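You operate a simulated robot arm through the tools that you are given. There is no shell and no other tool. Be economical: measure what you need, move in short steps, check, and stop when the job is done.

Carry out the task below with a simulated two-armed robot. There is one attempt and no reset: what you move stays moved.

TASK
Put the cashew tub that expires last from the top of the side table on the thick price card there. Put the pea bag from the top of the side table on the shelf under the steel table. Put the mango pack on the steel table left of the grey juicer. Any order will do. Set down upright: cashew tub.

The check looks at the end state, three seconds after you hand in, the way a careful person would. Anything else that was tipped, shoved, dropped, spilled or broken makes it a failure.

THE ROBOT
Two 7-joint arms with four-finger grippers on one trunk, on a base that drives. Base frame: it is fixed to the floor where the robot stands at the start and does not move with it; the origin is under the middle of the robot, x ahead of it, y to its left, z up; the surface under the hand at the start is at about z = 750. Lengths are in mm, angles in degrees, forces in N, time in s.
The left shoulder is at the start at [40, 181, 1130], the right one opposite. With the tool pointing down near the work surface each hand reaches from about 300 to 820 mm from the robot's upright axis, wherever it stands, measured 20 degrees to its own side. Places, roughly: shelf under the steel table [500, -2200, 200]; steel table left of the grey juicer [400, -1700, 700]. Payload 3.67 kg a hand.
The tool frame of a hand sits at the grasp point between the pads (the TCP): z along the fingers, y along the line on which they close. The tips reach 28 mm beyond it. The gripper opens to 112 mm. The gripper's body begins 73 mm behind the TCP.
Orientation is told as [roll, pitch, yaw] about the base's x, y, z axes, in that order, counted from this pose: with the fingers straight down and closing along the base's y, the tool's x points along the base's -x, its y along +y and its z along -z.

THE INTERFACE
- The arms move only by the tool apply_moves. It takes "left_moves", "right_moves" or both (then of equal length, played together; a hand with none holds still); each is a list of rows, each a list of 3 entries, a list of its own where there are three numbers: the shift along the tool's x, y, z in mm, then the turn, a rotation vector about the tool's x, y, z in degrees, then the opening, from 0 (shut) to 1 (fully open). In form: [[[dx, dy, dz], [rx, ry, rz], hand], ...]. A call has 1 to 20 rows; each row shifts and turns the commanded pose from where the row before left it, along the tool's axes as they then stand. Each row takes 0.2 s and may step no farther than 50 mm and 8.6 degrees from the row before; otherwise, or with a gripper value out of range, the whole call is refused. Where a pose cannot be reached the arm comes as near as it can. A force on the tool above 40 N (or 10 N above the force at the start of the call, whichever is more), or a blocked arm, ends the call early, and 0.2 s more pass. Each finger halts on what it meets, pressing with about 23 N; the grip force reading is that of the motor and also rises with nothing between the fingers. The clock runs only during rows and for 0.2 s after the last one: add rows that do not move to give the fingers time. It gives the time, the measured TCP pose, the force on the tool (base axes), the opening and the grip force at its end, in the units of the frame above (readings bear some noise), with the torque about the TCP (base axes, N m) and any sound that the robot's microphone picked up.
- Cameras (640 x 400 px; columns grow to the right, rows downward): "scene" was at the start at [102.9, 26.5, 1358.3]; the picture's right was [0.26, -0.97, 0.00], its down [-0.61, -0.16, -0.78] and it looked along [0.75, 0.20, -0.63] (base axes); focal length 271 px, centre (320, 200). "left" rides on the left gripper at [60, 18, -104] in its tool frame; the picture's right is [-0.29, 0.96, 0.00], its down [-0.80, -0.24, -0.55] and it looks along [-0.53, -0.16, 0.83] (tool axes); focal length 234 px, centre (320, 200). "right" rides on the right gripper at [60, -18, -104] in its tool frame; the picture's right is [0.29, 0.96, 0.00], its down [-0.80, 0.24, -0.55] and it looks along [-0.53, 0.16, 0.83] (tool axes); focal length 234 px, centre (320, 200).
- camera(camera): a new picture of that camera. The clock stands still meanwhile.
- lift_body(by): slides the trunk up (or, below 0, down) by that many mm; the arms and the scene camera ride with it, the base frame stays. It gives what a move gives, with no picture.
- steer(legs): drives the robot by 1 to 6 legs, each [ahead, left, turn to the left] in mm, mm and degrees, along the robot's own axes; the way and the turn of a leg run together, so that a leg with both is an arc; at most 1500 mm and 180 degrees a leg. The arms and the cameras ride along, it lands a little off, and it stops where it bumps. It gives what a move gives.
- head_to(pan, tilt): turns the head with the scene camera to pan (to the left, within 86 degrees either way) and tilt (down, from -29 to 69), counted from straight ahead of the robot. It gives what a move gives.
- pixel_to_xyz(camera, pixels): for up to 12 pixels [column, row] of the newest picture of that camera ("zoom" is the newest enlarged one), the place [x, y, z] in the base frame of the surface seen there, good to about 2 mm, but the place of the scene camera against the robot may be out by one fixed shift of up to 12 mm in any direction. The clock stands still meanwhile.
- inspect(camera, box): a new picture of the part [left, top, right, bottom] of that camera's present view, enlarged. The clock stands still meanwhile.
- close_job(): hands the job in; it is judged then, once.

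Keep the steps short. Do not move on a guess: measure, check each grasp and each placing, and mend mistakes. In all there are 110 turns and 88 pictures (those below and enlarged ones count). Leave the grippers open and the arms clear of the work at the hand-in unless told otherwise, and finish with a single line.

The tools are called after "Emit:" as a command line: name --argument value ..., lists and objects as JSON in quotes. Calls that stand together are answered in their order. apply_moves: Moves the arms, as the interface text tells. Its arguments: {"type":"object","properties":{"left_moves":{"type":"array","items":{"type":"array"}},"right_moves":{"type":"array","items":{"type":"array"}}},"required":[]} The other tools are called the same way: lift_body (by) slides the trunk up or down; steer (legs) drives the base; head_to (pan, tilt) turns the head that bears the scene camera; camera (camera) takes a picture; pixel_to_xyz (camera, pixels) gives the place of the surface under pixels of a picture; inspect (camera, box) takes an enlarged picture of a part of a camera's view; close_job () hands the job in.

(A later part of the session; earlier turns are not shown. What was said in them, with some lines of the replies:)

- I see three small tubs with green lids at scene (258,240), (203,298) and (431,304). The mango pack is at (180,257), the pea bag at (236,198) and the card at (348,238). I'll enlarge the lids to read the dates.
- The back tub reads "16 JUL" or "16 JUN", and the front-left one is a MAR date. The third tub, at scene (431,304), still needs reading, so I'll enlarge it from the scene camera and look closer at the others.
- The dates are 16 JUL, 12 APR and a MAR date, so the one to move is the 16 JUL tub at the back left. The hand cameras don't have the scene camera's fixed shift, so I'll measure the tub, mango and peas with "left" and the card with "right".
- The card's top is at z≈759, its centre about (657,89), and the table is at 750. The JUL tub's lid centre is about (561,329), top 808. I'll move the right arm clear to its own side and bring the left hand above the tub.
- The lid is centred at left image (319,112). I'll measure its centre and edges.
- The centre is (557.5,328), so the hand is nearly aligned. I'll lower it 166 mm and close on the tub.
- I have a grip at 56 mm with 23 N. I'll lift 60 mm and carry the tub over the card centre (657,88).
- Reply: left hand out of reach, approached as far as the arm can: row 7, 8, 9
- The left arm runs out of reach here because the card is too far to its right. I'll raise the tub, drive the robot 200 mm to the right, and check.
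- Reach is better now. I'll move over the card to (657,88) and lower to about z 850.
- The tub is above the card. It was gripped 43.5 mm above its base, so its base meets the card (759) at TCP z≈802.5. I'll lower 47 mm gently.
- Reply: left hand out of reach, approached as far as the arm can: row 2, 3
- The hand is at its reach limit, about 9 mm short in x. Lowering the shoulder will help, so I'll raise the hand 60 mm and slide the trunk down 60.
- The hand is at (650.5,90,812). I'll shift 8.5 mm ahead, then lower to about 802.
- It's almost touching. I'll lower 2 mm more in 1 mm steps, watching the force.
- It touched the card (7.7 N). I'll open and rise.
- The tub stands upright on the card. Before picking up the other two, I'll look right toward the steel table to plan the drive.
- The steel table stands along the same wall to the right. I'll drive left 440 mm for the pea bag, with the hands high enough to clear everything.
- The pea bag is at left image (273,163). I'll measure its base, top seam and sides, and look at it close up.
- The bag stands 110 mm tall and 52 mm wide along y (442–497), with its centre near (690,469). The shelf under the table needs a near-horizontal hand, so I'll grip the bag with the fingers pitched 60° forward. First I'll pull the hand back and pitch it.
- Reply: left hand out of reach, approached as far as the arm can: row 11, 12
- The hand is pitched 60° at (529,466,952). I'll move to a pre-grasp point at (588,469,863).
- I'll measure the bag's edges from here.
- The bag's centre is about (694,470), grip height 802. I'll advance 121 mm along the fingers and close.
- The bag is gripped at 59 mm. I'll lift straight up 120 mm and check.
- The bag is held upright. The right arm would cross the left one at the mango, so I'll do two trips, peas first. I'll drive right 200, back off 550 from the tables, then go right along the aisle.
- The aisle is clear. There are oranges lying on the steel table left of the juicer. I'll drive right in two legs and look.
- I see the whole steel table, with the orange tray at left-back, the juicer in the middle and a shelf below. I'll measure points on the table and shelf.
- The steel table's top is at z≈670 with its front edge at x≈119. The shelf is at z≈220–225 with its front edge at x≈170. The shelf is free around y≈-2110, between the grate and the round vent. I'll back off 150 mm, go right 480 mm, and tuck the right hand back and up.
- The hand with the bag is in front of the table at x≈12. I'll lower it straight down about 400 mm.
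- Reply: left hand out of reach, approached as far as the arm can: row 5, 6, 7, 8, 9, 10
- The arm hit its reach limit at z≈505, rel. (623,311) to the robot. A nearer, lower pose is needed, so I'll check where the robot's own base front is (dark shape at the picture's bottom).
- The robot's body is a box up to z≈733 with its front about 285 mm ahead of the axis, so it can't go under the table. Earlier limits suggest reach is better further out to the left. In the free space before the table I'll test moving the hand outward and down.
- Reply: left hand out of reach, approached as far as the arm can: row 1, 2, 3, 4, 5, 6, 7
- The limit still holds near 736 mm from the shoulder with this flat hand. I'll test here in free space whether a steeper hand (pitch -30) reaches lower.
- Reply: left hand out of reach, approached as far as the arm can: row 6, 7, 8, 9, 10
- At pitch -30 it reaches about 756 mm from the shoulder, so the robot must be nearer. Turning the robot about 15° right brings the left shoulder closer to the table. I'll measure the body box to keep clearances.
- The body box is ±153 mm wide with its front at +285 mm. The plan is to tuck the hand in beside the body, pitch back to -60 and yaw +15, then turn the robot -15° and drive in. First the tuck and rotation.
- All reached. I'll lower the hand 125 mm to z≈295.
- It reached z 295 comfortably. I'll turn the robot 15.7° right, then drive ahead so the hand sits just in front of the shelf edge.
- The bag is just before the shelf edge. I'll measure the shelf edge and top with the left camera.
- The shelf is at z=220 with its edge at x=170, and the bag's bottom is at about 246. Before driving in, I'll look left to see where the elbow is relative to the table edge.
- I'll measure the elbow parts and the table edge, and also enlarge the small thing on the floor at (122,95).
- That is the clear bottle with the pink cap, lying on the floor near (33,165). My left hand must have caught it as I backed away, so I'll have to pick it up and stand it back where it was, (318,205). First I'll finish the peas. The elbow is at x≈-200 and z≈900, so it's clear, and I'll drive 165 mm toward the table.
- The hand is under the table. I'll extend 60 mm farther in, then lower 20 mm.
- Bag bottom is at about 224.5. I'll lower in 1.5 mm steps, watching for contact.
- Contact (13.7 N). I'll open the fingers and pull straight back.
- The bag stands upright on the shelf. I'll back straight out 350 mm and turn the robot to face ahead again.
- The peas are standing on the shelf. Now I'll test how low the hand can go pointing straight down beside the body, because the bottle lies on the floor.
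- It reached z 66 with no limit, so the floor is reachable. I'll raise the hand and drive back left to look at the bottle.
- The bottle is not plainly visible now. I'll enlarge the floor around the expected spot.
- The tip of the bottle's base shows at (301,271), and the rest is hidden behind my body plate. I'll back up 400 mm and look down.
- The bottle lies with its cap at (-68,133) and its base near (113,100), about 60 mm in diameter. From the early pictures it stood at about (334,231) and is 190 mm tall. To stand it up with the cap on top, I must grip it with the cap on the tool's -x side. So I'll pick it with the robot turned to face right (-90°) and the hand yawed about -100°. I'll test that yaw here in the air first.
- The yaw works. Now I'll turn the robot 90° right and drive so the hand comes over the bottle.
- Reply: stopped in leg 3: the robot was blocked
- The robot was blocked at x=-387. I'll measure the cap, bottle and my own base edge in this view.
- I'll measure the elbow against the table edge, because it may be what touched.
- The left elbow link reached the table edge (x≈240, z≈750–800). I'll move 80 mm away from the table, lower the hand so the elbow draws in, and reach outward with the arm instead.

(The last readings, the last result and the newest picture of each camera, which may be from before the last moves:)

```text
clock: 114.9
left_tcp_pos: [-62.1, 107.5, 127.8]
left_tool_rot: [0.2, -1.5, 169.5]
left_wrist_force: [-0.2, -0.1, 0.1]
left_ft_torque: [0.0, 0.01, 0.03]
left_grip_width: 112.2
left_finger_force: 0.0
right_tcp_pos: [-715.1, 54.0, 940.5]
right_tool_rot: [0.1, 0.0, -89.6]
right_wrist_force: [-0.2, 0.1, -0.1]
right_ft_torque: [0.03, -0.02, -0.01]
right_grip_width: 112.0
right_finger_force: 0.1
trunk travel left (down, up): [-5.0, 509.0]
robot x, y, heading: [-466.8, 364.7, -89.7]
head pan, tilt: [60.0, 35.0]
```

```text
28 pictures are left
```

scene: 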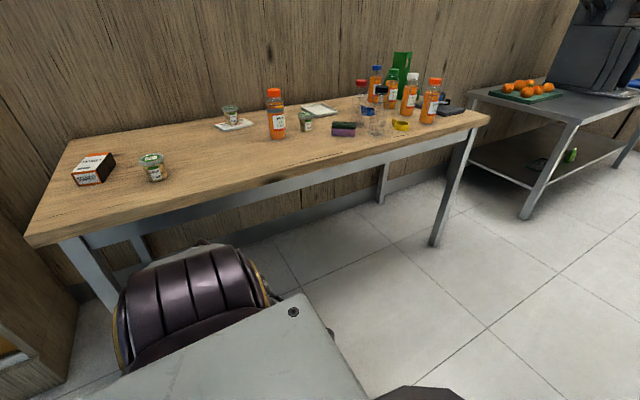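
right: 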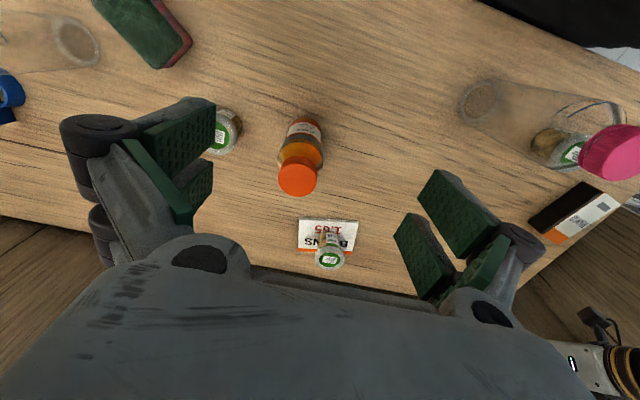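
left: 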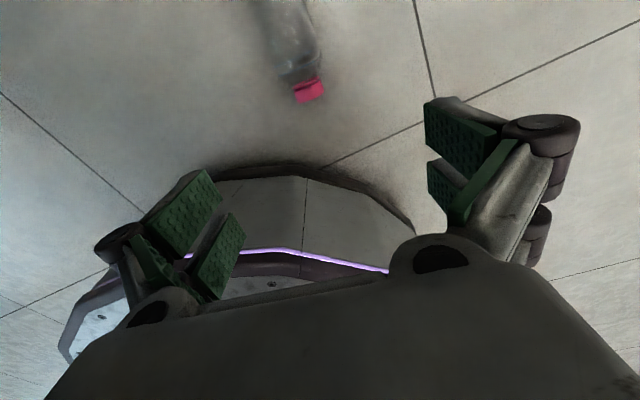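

Now the elbow is clear of the table. I'll look through the left camera at the bottle.

Emit:
camera --camera "left"

Emit:
pixel_to_xyz --camera "left" --pixels '[[320, 100], [300, 60], [310, 120], [300, 20], [330, 60], [270, 60]]'

```text
27 pictures are left
```

left: 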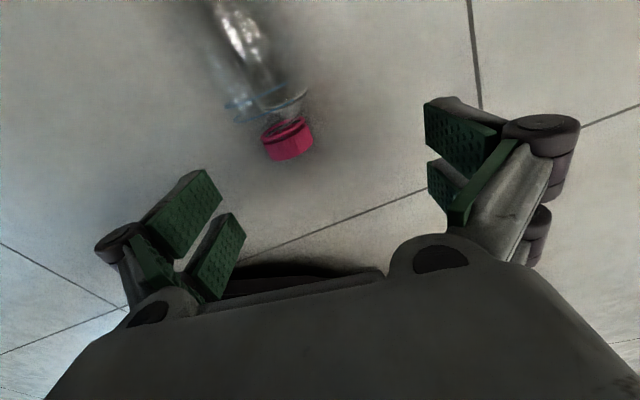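

```text
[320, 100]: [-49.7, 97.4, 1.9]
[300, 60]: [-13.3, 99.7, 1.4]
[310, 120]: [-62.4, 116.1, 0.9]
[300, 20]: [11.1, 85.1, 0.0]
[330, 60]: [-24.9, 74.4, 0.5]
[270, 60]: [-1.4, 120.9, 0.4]
```

The bottle axis runs about parallel to the tool's x, 33 mm to the tool's -y side. The mid-bottle grip point is about 85 mm ahead in tool x. I'll move there at the same height.

Emit:
apply_moves --left_moves '[[[25, -11, 0], [0, 0, 0], 1], [[30, -11, 0], [0, 0, 0], 1], [[30, -11, 0], [0, 0, 0], 1], [[0, 0, 15], [0, 0, 0], 1], [[0, 0, 0], [0, 0, 0], 1]]'

Emit:
camera --camera "left"

```text
clock: 116.1
left_tcp_pos: [27.0, 125.3, 109.2]
left_tool_rot: [0.2, -1.3, 169.7]
left_wrist_force: [0.7, -0.7, 0.7]
left_ft_torque: [-0.01, 0.03, 0.01]
left_grip_width: 111.8
left_finger_force: 0.0
right_tcp_pos: [-714.5, 54.7, 940.9]
right_tool_rot: [-0.1, 0.0, -89.7]
right_wrist_force: [0.5, -0.2, -0.9]
right_ft_torque: [-0.01, -0.01, 0.0]
right_grip_width: 111.9
right_finger_force: 0.0
trunk travel left (down, up): [-5.0, 509.0]
robot x, y, heading: [-469.3, 367.8, -89.5]
head pan, tilt: [60.0, 35.0]
```

```text
26 pictures are left
```

left: 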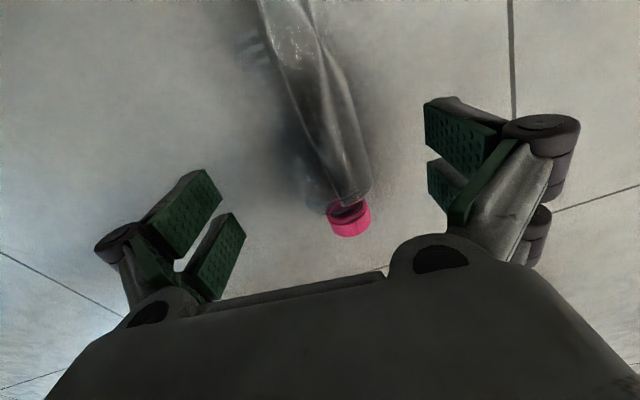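

The bottle is centred between the fingers (about 5 mm to +y) and parallel to the tool x. I'll descend to z≈36 and close.

Emit:
apply_moves --left_moves '[[[0, 5, 20], [0, 0, 0], 1], [[0, 0, 20], [0, 0, 0], 1], [[0, 0, 20], [0, 0, 0], 1], [[0, 0, 13], [0, 0, 0], 1], [[0, 0, 0], [0, 0, 0], 1]]'

```text
clock: 117.3
left_tcp_pos: [23.8, 119.6, 37.5]
left_tool_rot: [0.2, -1.4, 169.6]
left_wrist_force: [0.4, -0.2, -0.2]
left_ft_torque: [0.0, -0.01, 0.02]
left_grip_width: 112.0
left_finger_force: 0.1
right_tcp_pos: [-714.5, 54.6, 940.5]
right_tool_rot: [0.1, 0.0, -89.8]
right_wrist_force: [0.3, 0.8, 0.2]
right_ft_torque: [-0.02, -0.03, -0.03]
right_grip_width: 112.0
right_finger_force: 0.0
trunk travel left (down, up): [-5.0, 509.0]
robot x, y, heading: [-466.6, 364.4, -89.6]
head pan, tilt: [60.0, 35.0]
```

I'm at z 37.5 with no contact, so I'll close.

Emit:
apply_moves --left_moves '[[[0, 0, 0], [0, 0, 0], 0.7], [[0, 0, 0], [0, 0, 0], 0.5], [[0, 0, 0], [0, 0, 0], 0.4], [[0, 0, 0], [0, 0, 0], 0.3], [[0, 0, 0], [0, 0, 0], 0.3]]'

Emit:
camera --camera "left"

```text
clock: 118.5
left_tcp_pos: [23.8, 119.5, 37.7]
left_tool_rot: [0.2, -1.4, 169.5]
left_wrist_force: [0.1, 0.3, 0.7]
left_ft_torque: [0.05, 0.11, 0.01]
left_grip_width: 63.4
left_finger_force: 22.7
right_tcp_pos: [-715.4, 54.1, 941.6]
right_tool_rot: [0.1, 0.0, -89.7]
right_wrist_force: [-0.2, -0.8, 0.1]
right_ft_torque: [0.01, -0.01, -0.01]
right_grip_width: 112.3
right_finger_force: 0.1
trunk travel left (down, up): [-5.0, 509.0]
robot x, y, heading: [-470.1, 366.5, -89.4]
head pan, tilt: [60.0, 35.0]
```

```text
25 pictures are left
```

left: 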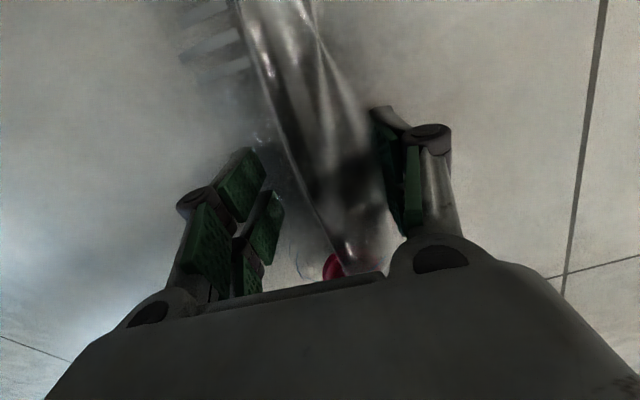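

The bottle is held at 63 mm. I'll lift 100 mm, drive away from the table, then look.

Emit:
apply_moves --left_moves '[[[0, 0, -20], [0, 0, 0], 0.3], [[0, 0, -40], [0, 0, 0], 0.3], [[0, 0, -40], [0, 0, 0], 0.3], [[0, 0, 0], [0, 0, 0], 0.3]]'

Emit:
steer --legs '[[0, -500, 0], [0, 0, 89.6]]'

Emit:
camera --camera "left"

```text
clock: 119.5
left_tcp_pos: [26.6, 120.7, 137.5]
left_tool_rot: [0.1, -1.4, 169.6]
left_wrist_force: [-0.1, 0.8, -0.1]
left_ft_torque: [0.01, 0.0, 0.0]
left_grip_width: 63.4
left_finger_force: 22.9
right_tcp_pos: [-715.5, 53.2, 941.2]
right_tool_rot: [0.1, 0.0, -89.7]
right_wrist_force: [-0.8, 0.6, 0.2]
right_ft_torque: [0.0, 0.0, 0.0]
right_grip_width: 111.9
right_finger_force: 0.1
trunk travel left (down, up): [-5.0, 509.0]
robot x, y, heading: [-469.0, 365.7, -89.8]
head pan, tilt: [60.0, 35.0]
```

```text
clock: 126.7
left_tcp_pos: [-718.3, 854.1, 137.9]
left_tool_rot: [0.2, -1.4, -101.0]
left_wrist_force: [-0.7, -0.1, -0.1]
left_ft_torque: [0.01, 0.0, -0.01]
left_grip_width: 63.3
left_finger_force: 22.9
right_tcp_pos: [-660.1, 110.9, 940.9]
right_tool_rot: [0.0, 0.1, -0.1]
right_wrist_force: [1.4, -0.5, 0.5]
right_ft_torque: [-0.02, -0.03, -0.02]
right_grip_width: 111.7
right_finger_force: 0.0
trunk travel left (down, up): [-5.0, 509.0]
robot x, y, heading: [-968.9, 356.0, 0.2]
head pan, tilt: [60.0, 35.0]
```

```text
24 pictures are left
```

left: 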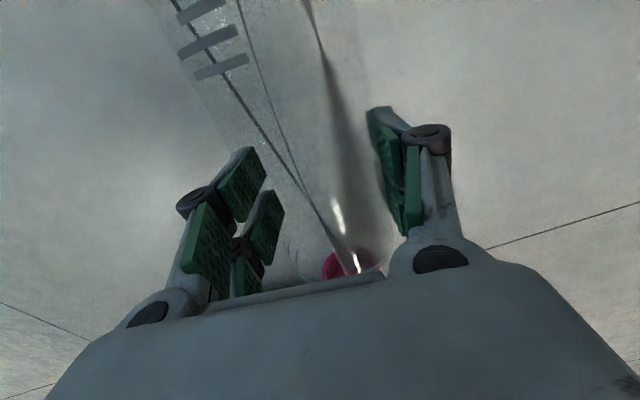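

Still firmly held. I'll raise the trunk 190 mm, lift the hand, and yaw it back to 0 so the cap points ahead.

Emit:
lift_body --by 190

Emit:
apply_moves --left_moves '[[[0, 0, -45], [0, 0, 0], 0.3], [[0, 0, -45], [0, 0, 0], 0.3], [[0, 0, -45], [0, 0, 0], 0.3], [[0, 0, -45], [0, 0, 0], 0.3], [[0, 0, -45], [0, 0, 0], 0.3], [[0, 0, -45], [0, 0, 0], 0.3], [[0, 0, -45], [0, 0, 0], 0.3], [[0, 0, -45], [0, 0, 0], 0.3], [[0, 0, 0], [0, 0, -8.42], 0.3], [[0, 0, 0], [0, 0, -8.42], 0.3], [[0, 0, 0], [0, 0, -8.42], 0.3], [[0, 0, 0], [0, 0, -8.42], 0.3], [[0, 0, 0], [0, 0, -8.42], 0.3], [[0, 0, 0], [0, 0, -8.42], 0.3], [[0, 0, 0], [0, 0, -8.42], 0.3], [[0, 0, 0], [0, 0, -8.42], 0.3], [[0, 0, 0], [0, 0, -8.42], 0.3], [[0, 0, 0], [0, 0, -8.42], 0.3], [[0, 0, 0], [0, 0, -8.42], 0.3], [[0, 0, 0], [0, 0, -8.42], 0.3]]'

```text
clock: 128.8
left_tcp_pos: [-718.4, 852.8, 328.9]
left_tool_rot: [0.2, -1.4, -100.9]
left_wrist_force: [-0.6, 1.2, 0.4]
left_ft_torque: [0.02, -0.02, 0.02]
left_grip_width: 63.4
left_finger_force: 22.8
right_tcp_pos: [-660.4, 112.0, 1131.9]
right_tool_rot: [0.0, 0.0, -0.2]
right_wrist_force: [0.7, 0.5, -0.4]
right_ft_torque: [0.01, 0.02, 0.02]
right_grip_width: 112.0
right_finger_force: 0.0
trunk travel left (down, up): [-195.0, 319.0]
robot x, y, heading: [-968.0, 363.2, -0.1]
head pan, tilt: [60.0, 35.0]
```

```text
clock: 133.0
left_tcp_pos: [-718.2, 862.4, 688.2]
left_tool_rot: [-1.4, 0.0, 0.3]
left_wrist_force: [0.3, 0.2, -0.3]
left_ft_torque: [-0.02, 0.02, 0.04]
left_grip_width: 63.7
left_finger_force: 22.7
right_tcp_pos: [-660.7, 110.3, 1130.2]
right_tool_rot: [0.0, 0.0, -0.2]
right_wrist_force: [0.5, 0.0, 0.4]
right_ft_torque: [0.0, 0.01, -0.03]
right_grip_width: 111.9
right_finger_force: 0.0
trunk travel left (down, up): [-195.0, 319.0]
robot x, y, heading: [-968.3, 361.5, -0.1]
head pan, tilt: [60.0, 35.0]
```

Yaw is 0 and the cap points ahead. I'll move the hand to rel. (560,285), level the 1.4° roll, and pitch it -90° so the bottle stands cap up.

Emit:
apply_moves --left_moves '[[[-39, -27, -10], [-1.4, 0, 0], 0.3], [[-39, -27, -10], [0, 0, 0], 0.3], [[-39, -27, -10], [0, 0, 0], 0.3], [[-39, -27, -10], [0, 0, 0], 0.3], [[-39, -27, -10], [0, 0, 0], 0.3], [[-39, -27, -10], [0, 0, 0], 0.3], [[-39, -27, -10], [0, 0, 0], 0.3], [[-39, -27, -10], [0, 0, 0], 0.3], [[0, 0, 0], [0, -8.18, 0], 0.3], [[0, 0, 0], [0, -8.18, 0], 0.3], [[0, 0, 0], [0, -8.18, 0], 0.3], [[0, 0, 0], [0, -8.18, 0], 0.3], [[0, 0, 0], [0, -8.18, 0], 0.3], [[0, 0, 0], [0, -8.18, 0], 0.3], [[0, 0, 0], [0, -8.18, 0], 0.3], [[0, 0, 0], [0, -8.18, 0], 0.3], [[0, 0, 0], [0, -8.18, 0], 0.3], [[0, 0, 0], [0, -8.18, 0], 0.3], [[0, 0, 0], [0, -8.18, 0], 0.3], [[0, 0, 0], [0, 0, 0], 0.3]]'

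Emit:
head_to --pan 20 --tilt 35

Emit:
camera --camera "scene"

```text
clock: 137.2
left_tcp_pos: [-404.7, 649.1, 768.6]
left_tool_rot: [14.8, -89.9, -14.6]
left_wrist_force: [0.5, -0.1, -0.3]
left_ft_torque: [0.01, -0.01, 0.01]
left_grip_width: 63.8
left_finger_force: 23.1
right_tcp_pos: [-660.9, 111.8, 1130.7]
right_tool_rot: [0.1, 0.0, -0.3]
right_wrist_force: [0.2, 0.3, -0.4]
right_ft_torque: [0.01, -0.04, -0.01]
right_grip_width: 112.1
right_finger_force: 0.0
trunk travel left (down, up): [-195.0, 319.0]
robot x, y, heading: [-967.6, 357.7, 0.1]
head pan, tilt: [60.0, 35.0]
```

```text
clock: 138.2
left_tcp_pos: [-405.3, 647.8, 767.4]
left_tool_rot: [-9.3, -89.8, 9.1]
left_wrist_force: [0.0, 0.3, -0.1]
left_ft_torque: [-0.01, 0.0, 0.02]
left_grip_width: 63.6
left_finger_force: 23.0
right_tcp_pos: [-660.2, 110.5, 1131.0]
right_tool_rot: [0.1, -0.1, -0.3]
right_wrist_force: [0.1, -0.3, 0.1]
right_ft_torque: [0.02, -0.01, -0.02]
right_grip_width: 111.8
right_finger_force: 0.0
trunk travel left (down, up): [-195.0, 319.0]
robot x, y, heading: [-969.1, 360.8, -0.2]
head pan, tilt: [20.0, 35.0]
```

```text
23 pictures are left
```

scene: 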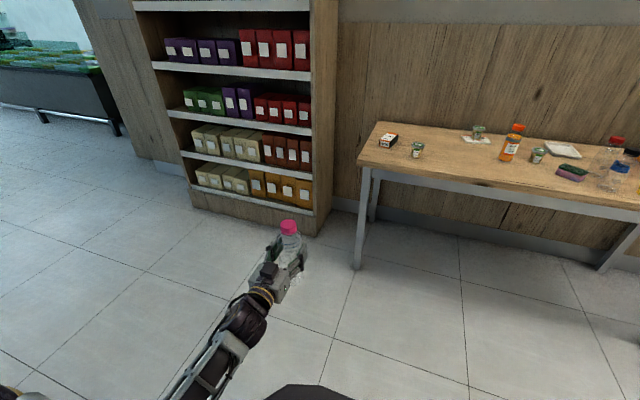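

The bottle is upright with the cap on top. I'll raise it about 110 mm, drive right 417 mm so it lines up with its original y, and check its tilt.

Emit:
apply_moves --left_moves '[[[-38, 0, 0], [0, 0, 0], 0.3], [[-38, 0, 0], [0, 0, 0], 0.3], [[-38, 0, 0], [0, 0, 0], 0.3], [[0, 0, 0], [0, 0, 0], 0.3]]'

Emit:
steer --legs '[[0, -417, 0], [400, 0, 0]]'

Emit:
inspect --camera "scene" --box '[220, 130, 380, 260]'

```text
clock: 139.2
left_tcp_pos: [-404.2, 647.8, 881.9]
left_tool_rot: [-10.7, -89.8, 10.7]
left_wrist_force: [0.3, 0.3, -0.5]
left_ft_torque: [0.01, 0.0, 0.02]
left_grip_width: 63.7
left_finger_force: 22.9
right_tcp_pos: [-659.9, 111.3, 1129.4]
right_tool_rot: [0.1, -0.1, -0.3]
right_wrist_force: [0.3, -0.7, 0.3]
right_ft_torque: [-0.02, 0.02, -0.02]
right_grip_width: 111.8
right_finger_force: 0.0
trunk travel left (down, up): [-195.0, 319.0]
robot x, y, heading: [-970.4, 361.2, -0.1]
head pan, tilt: [20.0, 35.0]
```

```text
clock: 144.1
left_tcp_pos: [-1.6, 229.0, 882.0]
left_tool_rot: [-7.2, -89.8, 7.3]
left_wrist_force: [0.7, 0.4, -1.1]
left_ft_torque: [0.01, -0.01, 0.01]
left_grip_width: 63.5
left_finger_force: 22.6
right_tcp_pos: [-259.3, -306.9, 1130.8]
right_tool_rot: [0.0, 0.1, -0.1]
right_wrist_force: [0.6, -1.2, -0.8]
right_ft_torque: [0.02, 0.05, 0.01]
right_grip_width: 112.1
right_finger_force: 0.1
trunk travel left (down, up): [-195.0, 319.0]
robot x, y, heading: [-566.5, -58.2, -0.2]
head pan, tilt: [20.0, 35.0]
```

```text
3.08 times, centred on (300, 195) of scene
```

zoom: 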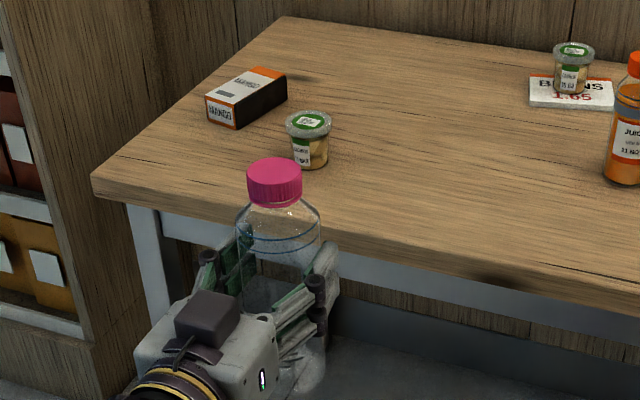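

It's close to vertical. I'll look closer to judge the tilt.

Emit:
inspect --camera "scene" --box '[265, 175, 325, 265]'

Emit:
camera --camera "left"

```text
4.44 times, centred on (295, 220) of scene
```

zoom: 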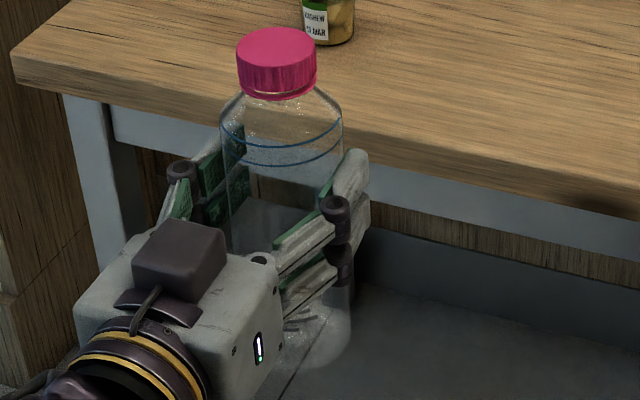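

```text
20 pictures are left
```

left: 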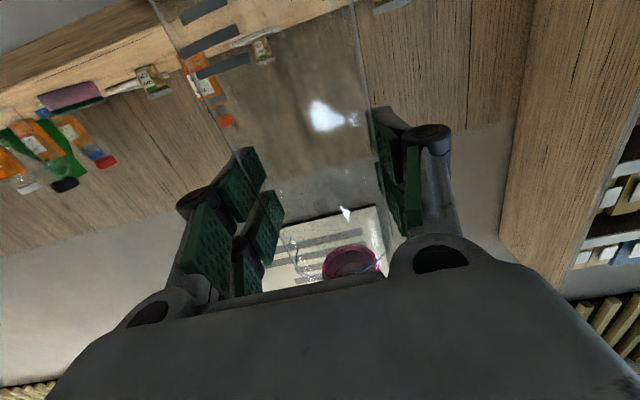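

From both views the cap leans about 2.3° to the left, and the grip pitch is 1.4° off. I'll correct both, then drive ahead 329 mm to bring the bottle over its original spot.

Emit:
apply_moves --left_moves '[[[0, 0, 0], [0, -1.5, 2.3], 0.3], [[0, 0, 0], [0, 0, 0], 0.3]]'

Emit:
steer --legs '[[329, 0, 0]]'

Emit:
camera --camera "scene"

```text
clock: 144.7
left_tcp_pos: [-2.7, 228.6, 881.4]
left_tool_rot: [120.9, -87.3, -120.9]
left_wrist_force: [0.8, 0.3, -0.2]
left_ft_torque: [0.03, -0.02, 0.03]
left_grip_width: 63.6
left_finger_force: 23.1
right_tcp_pos: [-258.5, -307.8, 1130.5]
right_tool_rot: [0.1, 0.0, -0.2]
right_wrist_force: [0.8, 0.1, -0.7]
right_ft_torque: [0.01, 0.03, -0.05]
right_grip_width: 112.2
right_finger_force: 0.1
trunk travel left (down, up): [-195.0, 319.0]
robot x, y, heading: [-566.4, -57.7, -0.2]
head pan, tilt: [20.0, 35.0]
```

```text
clock: 146.9
left_tcp_pos: [330.7, 226.3, 881.5]
left_tool_rot: [120.1, -87.3, -120.1]
left_wrist_force: [-0.4, 0.8, -0.9]
left_ft_torque: [-0.03, -0.05, 0.01]
left_grip_width: 63.2
left_finger_force: 22.7
right_tcp_pos: [75.8, -307.8, 1128.4]
right_tool_rot: [0.0, 0.1, -0.3]
right_wrist_force: [0.6, 0.2, -1.3]
right_ft_torque: [0.0, 0.05, 0.0]
right_grip_width: 112.1
right_finger_force: 0.1
trunk travel left (down, up): [-195.0, 319.0]
robot x, y, heading: [-235.7, -57.8, -0.4]
head pan, tilt: [20.0, 35.0]
```

```text
19 pictures are left
```

scene: 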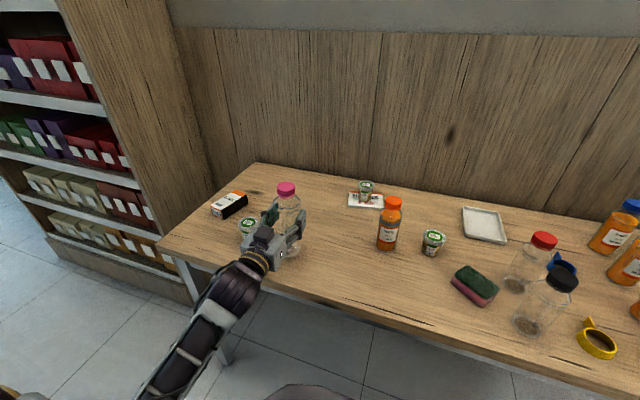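

It's over the spot. I'll shift 4 mm left and lower 22 mm.

Emit:
apply_moves --left_moves '[[[0, 4, 0], [0, 0, 0], 0.3], [[10, 0, 0], [0, 0, 0], 0.3], [[8, 0, 0], [0, 0, 0], 0.3], [[4, 0, 0], [0, 0, 0], 0.3], [[0, 0, 0], [0, 0, 0], 0.3]]'

Emit:
inspect --camera "scene" --box '[230, 170, 340, 290]'

```text
clock: 148.1
left_tcp_pos: [329.3, 231.4, 861.6]
left_tool_rot: [124.9, -87.2, -124.9]
left_wrist_force: [2.9, 0.5, 15.5]
left_ft_torque: [-0.23, -0.29, 0.04]
left_grip_width: 64.1
left_finger_force: 23.0
right_tcp_pos: [72.8, -309.2, 1131.2]
right_tool_rot: [0.0, -0.1, -0.3]
right_wrist_force: [-0.8, 0.0, -0.5]
right_ft_torque: [0.0, -0.01, 0.01]
right_grip_width: 112.0
right_finger_force: 0.1
trunk travel left (down, up): [-195.0, 319.0]
robot x, y, heading: [-234.2, -57.8, -0.3]
head pan, tilt: [20.0, 35.0]
```

```text
3.33 times, centred on (285, 230) of scene
```

zoom: 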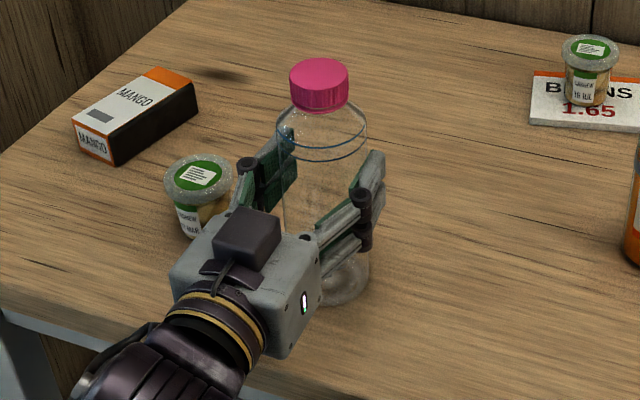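

Contact at 15.5 N, so the bottle's base is on the table. I'll ease 0.5 mm, open partly and see it settle.

Emit:
apply_moves --left_moves '[[[-0.7, 0, 0], [0, 0, 0], 0.55], [[0, 0, 0], [0, 0, 0], 0.65], [[0, 0, 0], [0, 0, 0], 0.8], [[0, 0, 0], [0, 0, 0], 0.8], [[0, 0, 0], [0, 0, 0], 0.8]]'

Emit:
inspect --camera "scene" --box '[230, 170, 340, 290]'

```text
clock: 149.3
left_tcp_pos: [330.1, 232.3, 860.1]
left_tool_rot: [120.7, -87.3, -120.8]
left_wrist_force: [0.2, 0.4, 0.0]
left_ft_torque: [0.01, -0.02, 0.0]
left_grip_width: 89.6
left_finger_force: 0.0
right_tcp_pos: [73.1, -309.2, 1130.0]
right_tool_rot: [0.0, 0.0, -0.3]
right_wrist_force: [-0.1, -0.1, -0.4]
right_ft_torque: [-0.01, -0.03, 0.01]
right_grip_width: 111.9
right_finger_force: 0.1
trunk travel left (down, up): [-195.0, 319.0]
robot x, y, heading: [-237.4, -55.1, -0.3]
head pan, tilt: [20.0, 35.0]
```

```text
3.33 times, centred on (285, 230) of scene
```

zoom: 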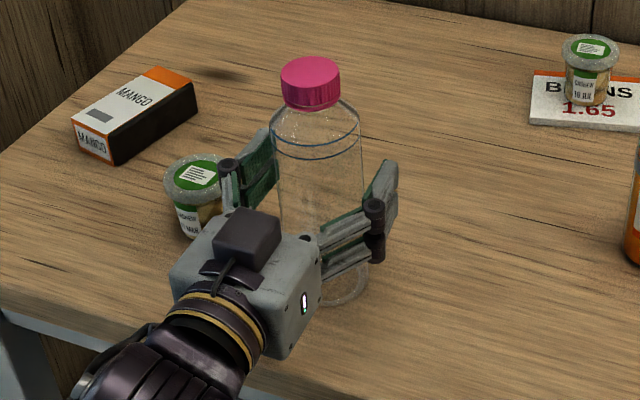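

It stands upright. I'll back straight off 450 mm and check.

Emit:
steer --legs '[[-300, 0, 0]]'

Emit:
camera --camera "scene"

```text
clock: 151.4
left_tcp_pos: [29.5, 232.8, 861.7]
left_tool_rot: [122.0, -87.3, -122.0]
left_wrist_force: [-0.4, 1.0, -0.3]
left_ft_torque: [-0.02, 0.0, -0.03]
left_grip_width: 89.6
left_finger_force: 0.1
right_tcp_pos: [-227.6, -307.7, 1131.7]
right_tool_rot: [0.0, 0.0, -0.3]
right_wrist_force: [-1.0, 0.4, 0.2]
right_ft_torque: [0.0, -0.03, 0.01]
right_grip_width: 112.1
right_finger_force: 0.1
trunk travel left (down, up): [-195.0, 319.0]
robot x, y, heading: [-532.5, -56.2, -0.0]
head pan, tilt: [20.0, 35.0]
```

```text
16 pictures are left
```

scene: 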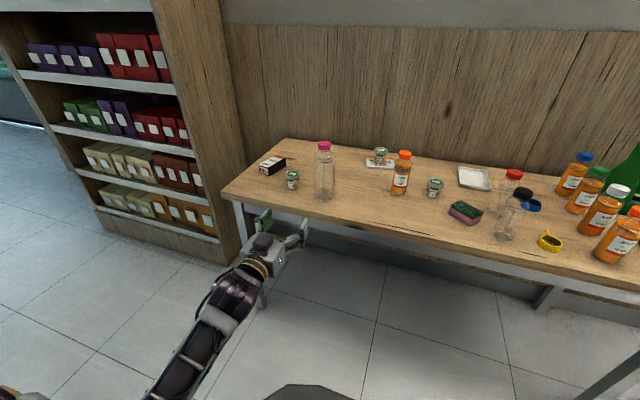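

The bottle stands upright and everything else looks untouched. I'll measure its cap to compare with the original view ray.

Emit:
pixel_to_xyz --camera "scene" --pixels '[[324, 143], [324, 148], [292, 174], [273, 161], [403, 153]]'

Emit:
inspect --camera "scene" --box '[245, 130, 425, 230]'

```text
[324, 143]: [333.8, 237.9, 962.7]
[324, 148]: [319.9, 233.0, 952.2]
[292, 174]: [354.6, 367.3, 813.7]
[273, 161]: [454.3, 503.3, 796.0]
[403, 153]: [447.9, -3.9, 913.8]
```

```text
3.56 times, centred on (335, 180) of scene
```

zoom: 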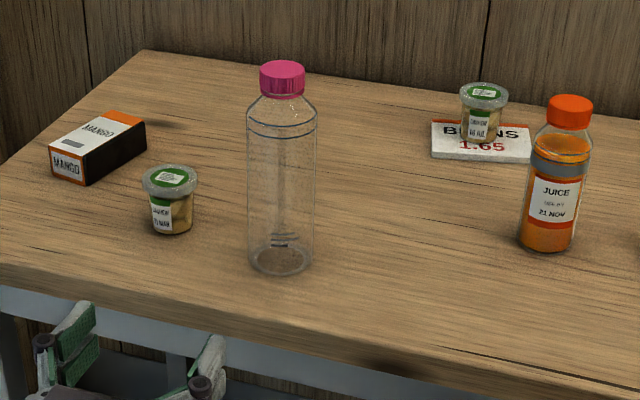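

The cap is at about (336,237), within about 5 mm of the original estimate. Now for the mango. First I'll check how high my body plate is at this trunk height, then turn the hand back to pointing down.

Emit:
pixel_to_xyz --camera "scene" --pixels '[[310, 395], [290, 396], [340, 398], [240, 196], [225, 190], [300, 220]]'

Emit:
apply_moves --left_moves '[[[-40, 0, 0], [0, 1.5, -2.3], 1], [[-40, 0, 0], [0, 0, 0], 1], [[0, 0, 0], [0, 8.18, 0], 1], [[0, 0, 0], [0, 8.18, 0], 1], [[0, 0, 0], [0, 8.18, 0], 1], [[0, 0, 0], [0, 8.18, 0], 1], [[0, 0, 0], [0, 8.18, 0], 1], [[0, 0, 0], [0, 8.18, 0], 1], [[0, 0, 0], [0, 8.18, 0], 1], [[0, 0, 0], [0, 8.18, 0], 1], [[0, 0, 0], [0, 8.18, 0], 1], [[0, 0, 0], [0, 8.18, 0], 1], [[0, 0, 0], [0, 8.18, 0], 1], [[0, 0, 0], [0, 0, 5.6], 1], [[0, 0, 0], [0, 0, 5.6], 1], [[30, 0, -35], [0, 0, 0], 1], [[30, 0, -35], [0, 0, 0], 1], [[0, 0, 0], [0, 0, 0], 1]]'

```text
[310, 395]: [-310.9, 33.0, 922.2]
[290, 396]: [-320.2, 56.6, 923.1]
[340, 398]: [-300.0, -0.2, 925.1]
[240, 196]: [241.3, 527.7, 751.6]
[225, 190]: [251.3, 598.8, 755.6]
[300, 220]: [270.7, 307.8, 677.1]
```

```text
clock: 155.2
left_tcp_pos: [-30.8, 243.4, 1010.2]
left_tool_rot: [-0.2, 0.2, -11.2]
left_wrist_force: [0.4, -0.2, 0.5]
left_ft_torque: [0.0, 0.05, 0.01]
left_grip_width: 112.3
left_finger_force: 0.0
right_tcp_pos: [-224.7, -307.8, 1130.9]
right_tool_rot: [-0.1, 0.1, -0.2]
right_wrist_force: [0.6, 0.0, -0.3]
right_ft_torque: [-0.03, 0.02, -0.01]
right_grip_width: 111.8
right_finger_force: 0.2
trunk travel left (down, up): [-195.0, 319.0]
robot x, y, heading: [-534.8, -59.1, -0.2]
head pan, tilt: [20.0, 35.0]
```

The plate rides with the trunk, so I'll keep the robot at x≤-45. I'll drive left 265, then ahead 489, to bring the hand above the mango.

Emit:
steer --legs '[[0, 265, 0], [489, 0, 0]]'

Emit:
camera --camera "left"

```text
clock: 159.7
left_tcp_pos: [458.5, 512.0, 1010.3]
left_tool_rot: [0.0, 0.1, -10.8]
left_wrist_force: [0.1, -0.9, 0.9]
left_ft_torque: [-0.01, 0.0, -0.02]
left_grip_width: 112.2
left_finger_force: 0.0
right_tcp_pos: [265.9, -40.8, 1130.7]
right_tool_rot: [0.0, 0.1, 0.1]
right_wrist_force: [0.8, 0.5, -0.4]
right_ft_torque: [0.02, 0.04, -0.01]
right_grip_width: 112.0
right_finger_force: 0.2
trunk travel left (down, up): [-195.0, 319.0]
robot x, y, heading: [-44.2, 210.0, 0.2]
head pan, tilt: [20.0, 35.0]
```

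```text
14 pictures are left
```

left: 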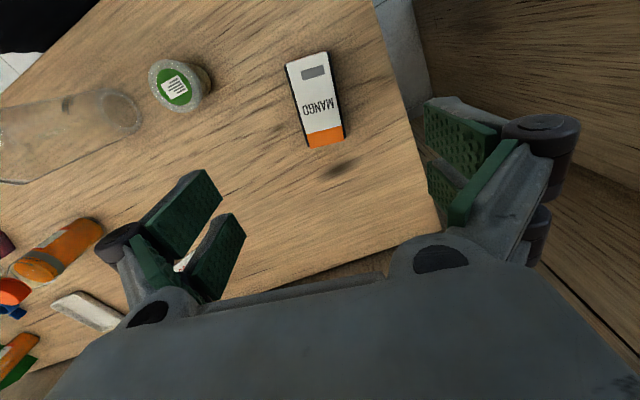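

Emit:
pixel_to_xyz --camera "left" --pixels '[[287, 68], [328, 56], [342, 140], [310, 144], [316, 100], [303, 130], [121, 107]]'

```text
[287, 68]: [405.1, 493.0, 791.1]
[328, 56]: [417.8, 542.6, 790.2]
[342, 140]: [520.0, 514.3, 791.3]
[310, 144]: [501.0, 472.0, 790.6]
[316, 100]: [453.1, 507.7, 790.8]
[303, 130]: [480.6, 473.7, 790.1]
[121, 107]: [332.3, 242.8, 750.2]
```

The mango's centre is (460,506), its top 790, and it's turned about -14°. I'll align, descend to TCP z≈786 (tips 758) and close.

Emit:
apply_moves --left_moves '[[[-2.5, -5.5, 0], [0, 0, 2.8], 1], [[0, 0, 45], [0, 0, 0], 1], [[0, 0, 45], [0, 0, 0], 1], [[0, 0, 45], [0, 0, 0], 1], [[0, 0, 45], [0, 0, 0], 1], [[0, 0, 30], [0, 0, 0], 1], [[0, 0, 14], [0, 0, 0], 1], [[0, 0, 0], [0, 0, 0], 0.6], [[0, 0, 0], [0, 0, 0], 0.4], [[0, 0, 0], [0, 0, 0], 0.3], [[0, 0, 0], [0, 0, 0], 0.3]]'

Emit:
camera --camera "left"

```text
clock: 162.1
left_tcp_pos: [458.9, 505.4, 787.3]
left_tool_rot: [0.0, 0.1, -13.6]
left_wrist_force: [0.0, -0.7, 0.3]
left_ft_torque: [0.01, -0.07, 0.01]
left_grip_width: 58.8
left_finger_force: 23.1
right_tcp_pos: [266.0, -40.3, 1131.0]
right_tool_rot: [0.0, 0.0, 0.1]
right_wrist_force: [-0.3, 0.6, 0.8]
right_ft_torque: [0.0, 0.01, 0.01]
right_grip_width: 112.0
right_finger_force: 0.2
trunk travel left (down, up): [-195.0, 319.0]
robot x, y, heading: [-47.6, 207.9, 0.4]
head pan, tilt: [20.0, 35.0]
```

```text
13 pictures are left
```

left: 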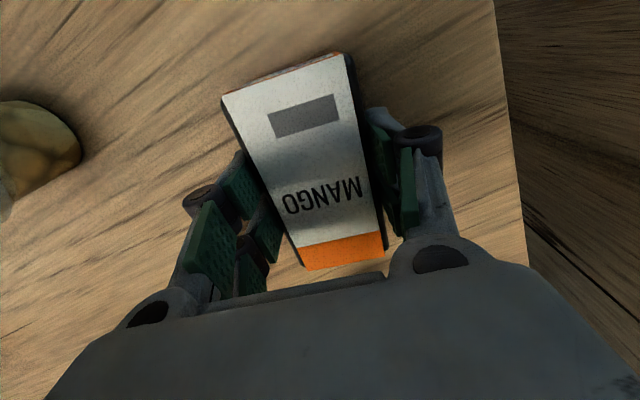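

Held at 58.8 mm. I'll lift 225 mm straight up and back off along the same line.

Emit:
apply_moves --left_moves '[[[0, 0, -20], [0, 0, 0], 0.3], [[0, 0, -40], [0, 0, 0], 0.3], [[0, 0, -45], [0, 0, 0], 0.3], [[0, 0, -45], [0, 0, 0], 0.3], [[0, 0, -45], [0, 0, 0], 0.3], [[0, 0, -30], [0, 0, 0], 0.3], [[0, 0, 0], [0, 0, 0], 0.3]]'

Emit:
steer --legs '[[-520, 0, 0]]'

Emit:
camera --camera "scene"

```text
clock: 163.7
left_tcp_pos: [459.5, 504.7, 1013.4]
left_tool_rot: [0.0, 0.1, -13.6]
left_wrist_force: [0.0, 0.3, -0.9]
left_ft_torque: [0.0, 0.02, -0.02]
left_grip_width: 58.1
left_finger_force: 23.0
right_tcp_pos: [265.8, -41.2, 1131.6]
right_tool_rot: [0.0, 0.1, 0.1]
right_wrist_force: [0.3, 0.4, 0.0]
right_ft_torque: [0.0, 0.01, 0.0]
right_grip_width: 111.9
right_finger_force: 0.1
trunk travel left (down, up): [-195.0, 319.0]
robot x, y, heading: [-44.8, 209.3, 0.2]
head pan, tilt: [20.0, 35.0]
```

```text
clock: 166.8
left_tcp_pos: [-64.8, 502.4, 1013.8]
left_tool_rot: [0.0, 0.1, -13.6]
left_wrist_force: [0.0, 0.2, -0.8]
left_ft_torque: [-0.01, 0.0, 0.01]
left_grip_width: 58.6
left_finger_force: 23.3
right_tcp_pos: [-257.5, -42.8, 1131.4]
right_tool_rot: [0.0, 0.1, 0.2]
right_wrist_force: [0.0, -0.1, -0.1]
right_ft_torque: [0.01, -0.04, -0.01]
right_grip_width: 112.0
right_finger_force: 0.1
trunk travel left (down, up): [-195.0, 319.0]
robot x, y, heading: [-568.1, 205.2, 0.5]
head pan, tilt: [20.0, 35.0]
```

```text
12 pictures are left
```

scene: 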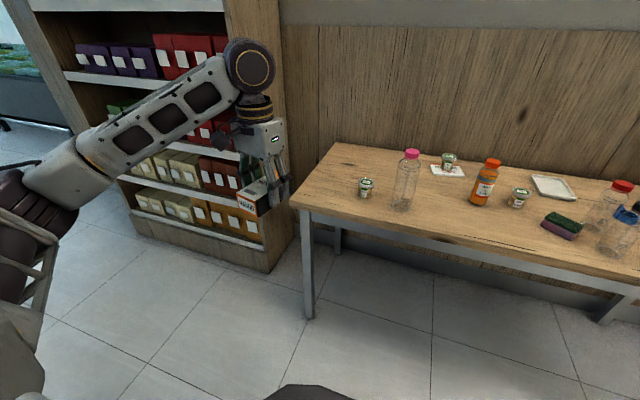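

The side table looks right, and the mango is held. I'll drive right about 2350 mm along the aisle and look at the steel table.

Emit:
steer --legs '[[0, -1200, -0.5], [0, -1152, 0]]'

Emit:
head_to --pan 10 --tilt 35

Emit:
camera --camera "scene"

```text
clock: 178.7
left_tcp_pos: [-71.6, -1852.8, 1012.1]
left_tool_rot: [0.1, 0.1, -13.9]
left_wrist_force: [0.0, 0.5, -0.8]
left_ft_torque: [0.03, 0.02, -0.02]
left_grip_width: 58.9
left_finger_force: 23.3
right_tcp_pos: [-266.2, -2396.2, 1130.8]
right_tool_rot: [0.1, -0.1, -0.1]
right_wrist_force: [0.0, -0.1, 0.1]
right_ft_torque: [0.0, -0.01, -0.01]
right_grip_width: 112.1
right_finger_force: 0.0
trunk travel left (down, up): [-195.0, 319.0]
robot x, y, heading: [-575.6, -2145.8, -0.1]
head pan, tilt: [20.0, 35.0]
```

```text
clock: 179.4
left_tcp_pos: [-69.1, -1852.6, 1012.5]
left_tool_rot: [-0.2, 0.1, -13.9]
left_wrist_force: [0.1, -0.4, -1.2]
left_ft_torque: [0.0, -0.01, 0.03]
left_grip_width: 58.5
left_finger_force: 23.1
right_tcp_pos: [-266.7, -2396.3, 1130.4]
right_tool_rot: [0.1, 0.0, -0.1]
right_wrist_force: [0.1, -0.1, -0.4]
right_ft_torque: [0.01, 0.03, 0.01]
right_grip_width: 112.0
right_finger_force: 0.0
trunk travel left (down, up): [-195.0, 319.0]
robot x, y, heading: [-576.1, -2150.2, -0.0]
head pan, tilt: [10.0, 35.0]
```

```text
11 pictures are left
```

scene: 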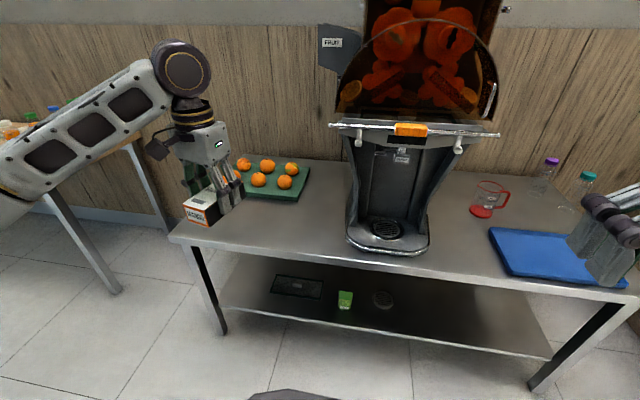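

The peas are still standing on the shelf. I'll measure the juicer's front, its left side and the orange tray's corner.

Emit:
pixel_to_xyz --camera "scene" --pixels '[[410, 129], [335, 126], [495, 135], [390, 250], [350, 238], [303, 198], [240, 192], [330, 55], [300, 225], [280, 240], [490, 90]]'

```text
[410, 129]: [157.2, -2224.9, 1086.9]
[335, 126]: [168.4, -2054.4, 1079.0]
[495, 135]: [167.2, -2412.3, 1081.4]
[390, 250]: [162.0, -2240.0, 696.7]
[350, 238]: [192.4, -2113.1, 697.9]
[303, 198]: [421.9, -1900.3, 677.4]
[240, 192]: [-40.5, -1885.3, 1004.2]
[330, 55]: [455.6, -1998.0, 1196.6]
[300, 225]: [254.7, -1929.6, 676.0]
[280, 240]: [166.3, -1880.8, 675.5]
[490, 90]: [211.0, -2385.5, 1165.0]
```

The juicer front is at x≈157 from y=-2054 rightward. The space at (230,-1850) is free. I'll advance 300 mm, then lower to z≈722.

Emit:
steer --legs '[[300, 0, 0]]'

Emit:
apply_moves --left_moves '[[[0, 0, 45], [0, 0, 0], 0.3], [[0, 0, 45], [0, 0, 0], 0.3], [[0, 0, 45], [0, 0, 0], 0.3], [[0, 0, 45], [0, 0, 0], 0.3], [[0, 0, 45], [0, 0, 0], 0.3], [[0, 0, 45], [0, 0, 0], 0.3], [[0, 0, 20], [0, 0, 0], 0.3], [[0, 0, 0], [0, 0, 0], 0.3]]'

Emit:
camera --camera "left"

```text
clock: 181.5
left_tcp_pos: [229.4, -1853.2, 1012.3]
left_tool_rot: [-0.1, 0.1, -14.0]
left_wrist_force: [-0.8, -0.7, -1.4]
left_ft_torque: [0.01, 0.03, 0.02]
left_grip_width: 58.5
left_finger_force: 22.7
right_tcp_pos: [33.1, -2397.2, 1131.4]
right_tool_rot: [0.0, 0.1, -0.2]
right_wrist_force: [0.2, 0.0, -0.6]
right_ft_torque: [0.01, 0.05, -0.04]
right_grip_width: 112.1
right_finger_force: 0.0
trunk travel left (down, up): [-195.0, 319.0]
robot x, y, heading: [-278.7, -2145.7, 0.1]
head pan, tilt: [10.0, 35.0]
```

```text
clock: 183.3
left_tcp_pos: [227.2, -1852.7, 721.8]
left_tool_rot: [-0.1, 0.1, -13.9]
left_wrist_force: [0.1, 0.0, -1.2]
left_ft_torque: [0.04, -0.01, -0.01]
left_grip_width: 58.3
left_finger_force: 23.7
right_tcp_pos: [33.7, -2397.2, 1131.0]
right_tool_rot: [0.0, 0.0, -0.2]
right_wrist_force: [-0.1, 0.1, 0.1]
right_ft_torque: [0.01, 0.02, -0.02]
right_grip_width: 112.0
right_finger_force: 0.1
trunk travel left (down, up): [-195.0, 319.0]
robot x, y, heading: [-274.9, -2150.3, 0.1]
head pan, tilt: [10.0, 35.0]
```

```text
10 pictures are left
```

left: 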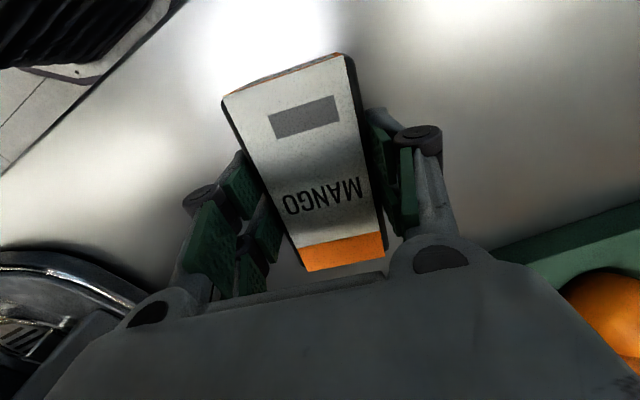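

The table under it is clear. Now I'll lower it gently by 15 mm to contact.

Emit:
apply_moves --left_moves '[[[0, 0, 7], [0, 0, 0], 0.3], [[0, 0, 4], [0, 0, 0], 0.3], [[0, 0, 2], [0, 0, 0], 0.3], [[0, 0, 1], [0, 0, 0], 0.3], [[0, 0, 0], [0, 0, 0], 0.3]]'

```text
clock: 184.5
left_tcp_pos: [228.7, -1853.3, 708.2]
left_tool_rot: [0.1, 0.1, -14.0]
left_wrist_force: [-0.2, 0.5, -1.6]
left_ft_torque: [0.0, 0.01, -0.01]
left_grip_width: 58.5
left_finger_force: 23.0
right_tcp_pos: [32.2, -2398.1, 1130.1]
right_tool_rot: [0.0, 0.0, 0.0]
right_wrist_force: [-0.6, 0.2, -0.5]
right_ft_torque: [-0.02, 0.01, 0.0]
right_grip_width: 112.1
right_finger_force: 0.1
trunk travel left (down, up): [-195.0, 319.0]
robot x, y, heading: [-277.3, -2144.0, 0.1]
head pan, tilt: [10.0, 35.0]
```

No contact yet, so I'll continue in 1 mm steps.

Emit:
apply_moves --left_moves '[[[0, 0, 1], [0, 0, 0], 0.3], [[0, 0, 1], [0, 0, 0], 0.3], [[0, 0, 0], [0, 0, 0], 0.3]]'

```text
clock: 185.3
left_tcp_pos: [228.9, -1852.5, 707.4]
left_tool_rot: [0.0, 0.1, -14.1]
left_wrist_force: [0.1, -0.3, 2.7]
left_ft_torque: [0.03, 0.08, -0.06]
left_grip_width: 58.8
left_finger_force: 23.0
right_tcp_pos: [32.5, -2398.7, 1131.1]
right_tool_rot: [0.0, -0.1, -0.2]
right_wrist_force: [0.3, -0.4, -0.1]
right_ft_torque: [0.01, -0.01, 0.01]
right_grip_width: 112.1
right_finger_force: 0.0
trunk travel left (down, up): [-195.0, 319.0]
robot x, y, heading: [-272.5, -2148.8, -0.0]
head pan, tilt: [10.0, 35.0]
```

Light contact (2.7 N). I'll open, rise 240 mm, then back the robot off 350 mm.

Emit:
apply_moves --left_moves '[[[0, 0, 0.5], [0, 0, 0], 0.3], [[0, 0, 0], [0, 0, 0], 0.6], [[0, 0, 0], [0, 0, 0], 0.9], [[0, 0, 0], [0, 0, 0], 1], [[0, 0, 0], [0, 0, 0], 1], [[0, 0, -40], [0, 0, 0], 1], [[0, 0, -45], [0, 0, 0], 1], [[0, 0, -45], [0, 0, 0], 1], [[0, 0, -45], [0, 0, 0], 1], [[0, 0, -45], [0, 0, 0], 1], [[0, 0, -20], [0, 0, 0], 1]]'

Emit:
steer --legs '[[-350, 0, 0]]'

Emit:
camera --camera "scene"

```text
clock: 187.7
left_tcp_pos: [228.1, -1853.8, 946.6]
left_tool_rot: [-0.1, 0.1, -13.9]
left_wrist_force: [0.3, -0.4, 0.5]
left_ft_torque: [-0.02, 0.01, 0.02]
left_grip_width: 112.0
left_finger_force: 0.1
right_tcp_pos: [31.7, -2397.1, 1131.0]
right_tool_rot: [0.0, 0.0, -0.2]
right_wrist_force: [0.0, 1.1, 0.1]
right_ft_torque: [-0.01, 0.04, 0.0]
right_grip_width: 112.0
right_finger_force: 0.1
trunk travel left (down, up): [-195.0, 319.0]
robot x, y, heading: [-274.5, -2150.1, -0.4]
head pan, tilt: [10.0, 35.0]
```

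```text
clock: 190.0
left_tcp_pos: [-119.3, -1854.7, 946.4]
left_tool_rot: [0.0, 0.1, -14.1]
left_wrist_force: [0.3, 0.4, 0.1]
left_ft_torque: [0.01, -0.02, 0.04]
left_grip_width: 111.9
left_finger_force: 0.1
right_tcp_pos: [-315.9, -2397.6, 1131.2]
right_tool_rot: [0.0, -0.1, -0.4]
right_wrist_force: [-0.2, 0.4, 0.8]
right_ft_torque: [-0.03, -0.02, -0.01]
right_grip_width: 112.1
right_finger_force: 0.1
trunk travel left (down, up): [-195.0, 319.0]
robot x, y, heading: [-623.4, -2146.4, -0.4]
head pan, tilt: [10.0, 35.0]
```

```text
9 pictures are left
```

scene: 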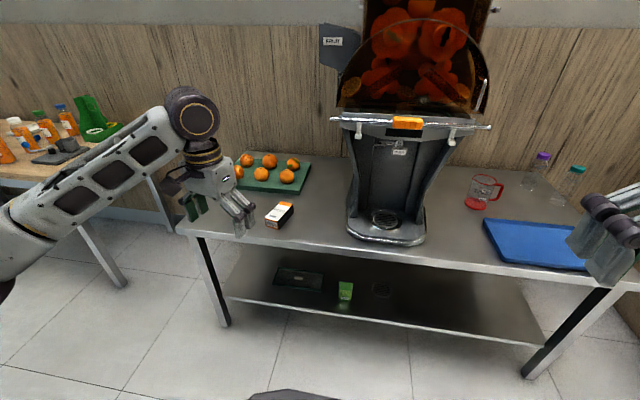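

The mango is on the steel table left of the juicer and the peas are on the shelf. One last check of the side table before handing in.

Emit:
head_to --pan 70 --tilt 18

Emit:
camera --camera "scene"

```text
clock: 191.3
left_tcp_pos: [-117.3, -1852.9, 946.4]
left_tool_rot: [0.0, 0.1, -14.2]
left_wrist_force: [0.1, -0.5, -0.3]
left_ft_torque: [0.0, -0.01, -0.01]
left_grip_width: 112.0
left_finger_force: 0.0
right_tcp_pos: [-315.8, -2397.8, 1130.6]
right_tool_rot: [0.0, 0.0, -0.5]
right_wrist_force: [0.9, 0.0, 0.3]
right_ft_torque: [0.0, 0.02, 0.02]
right_grip_width: 111.9
right_finger_force: 0.0
trunk travel left (down, up): [-195.0, 319.0]
robot x, y, heading: [-624.4, -2149.5, -0.2]
head pan, tilt: [70.0, 18.0]
```

```text
8 pictures are left
```

scene: 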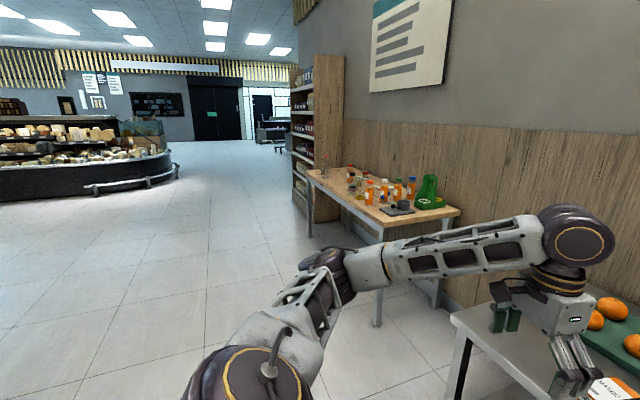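

The floor is clear, the side table's things are standing, and the grippers are open and away from the work. I'm handing in.

Emit:
close_job

```text
The job is handed in.
```

All three items are placed: the 16 JUL cashew tub stands on the price card, the peas are on the shelf and the mango is left of the juicer; I knocked the pink-capped bottle to the floor on the way and stood it back within about 10 mm of my estimate of its original spot.
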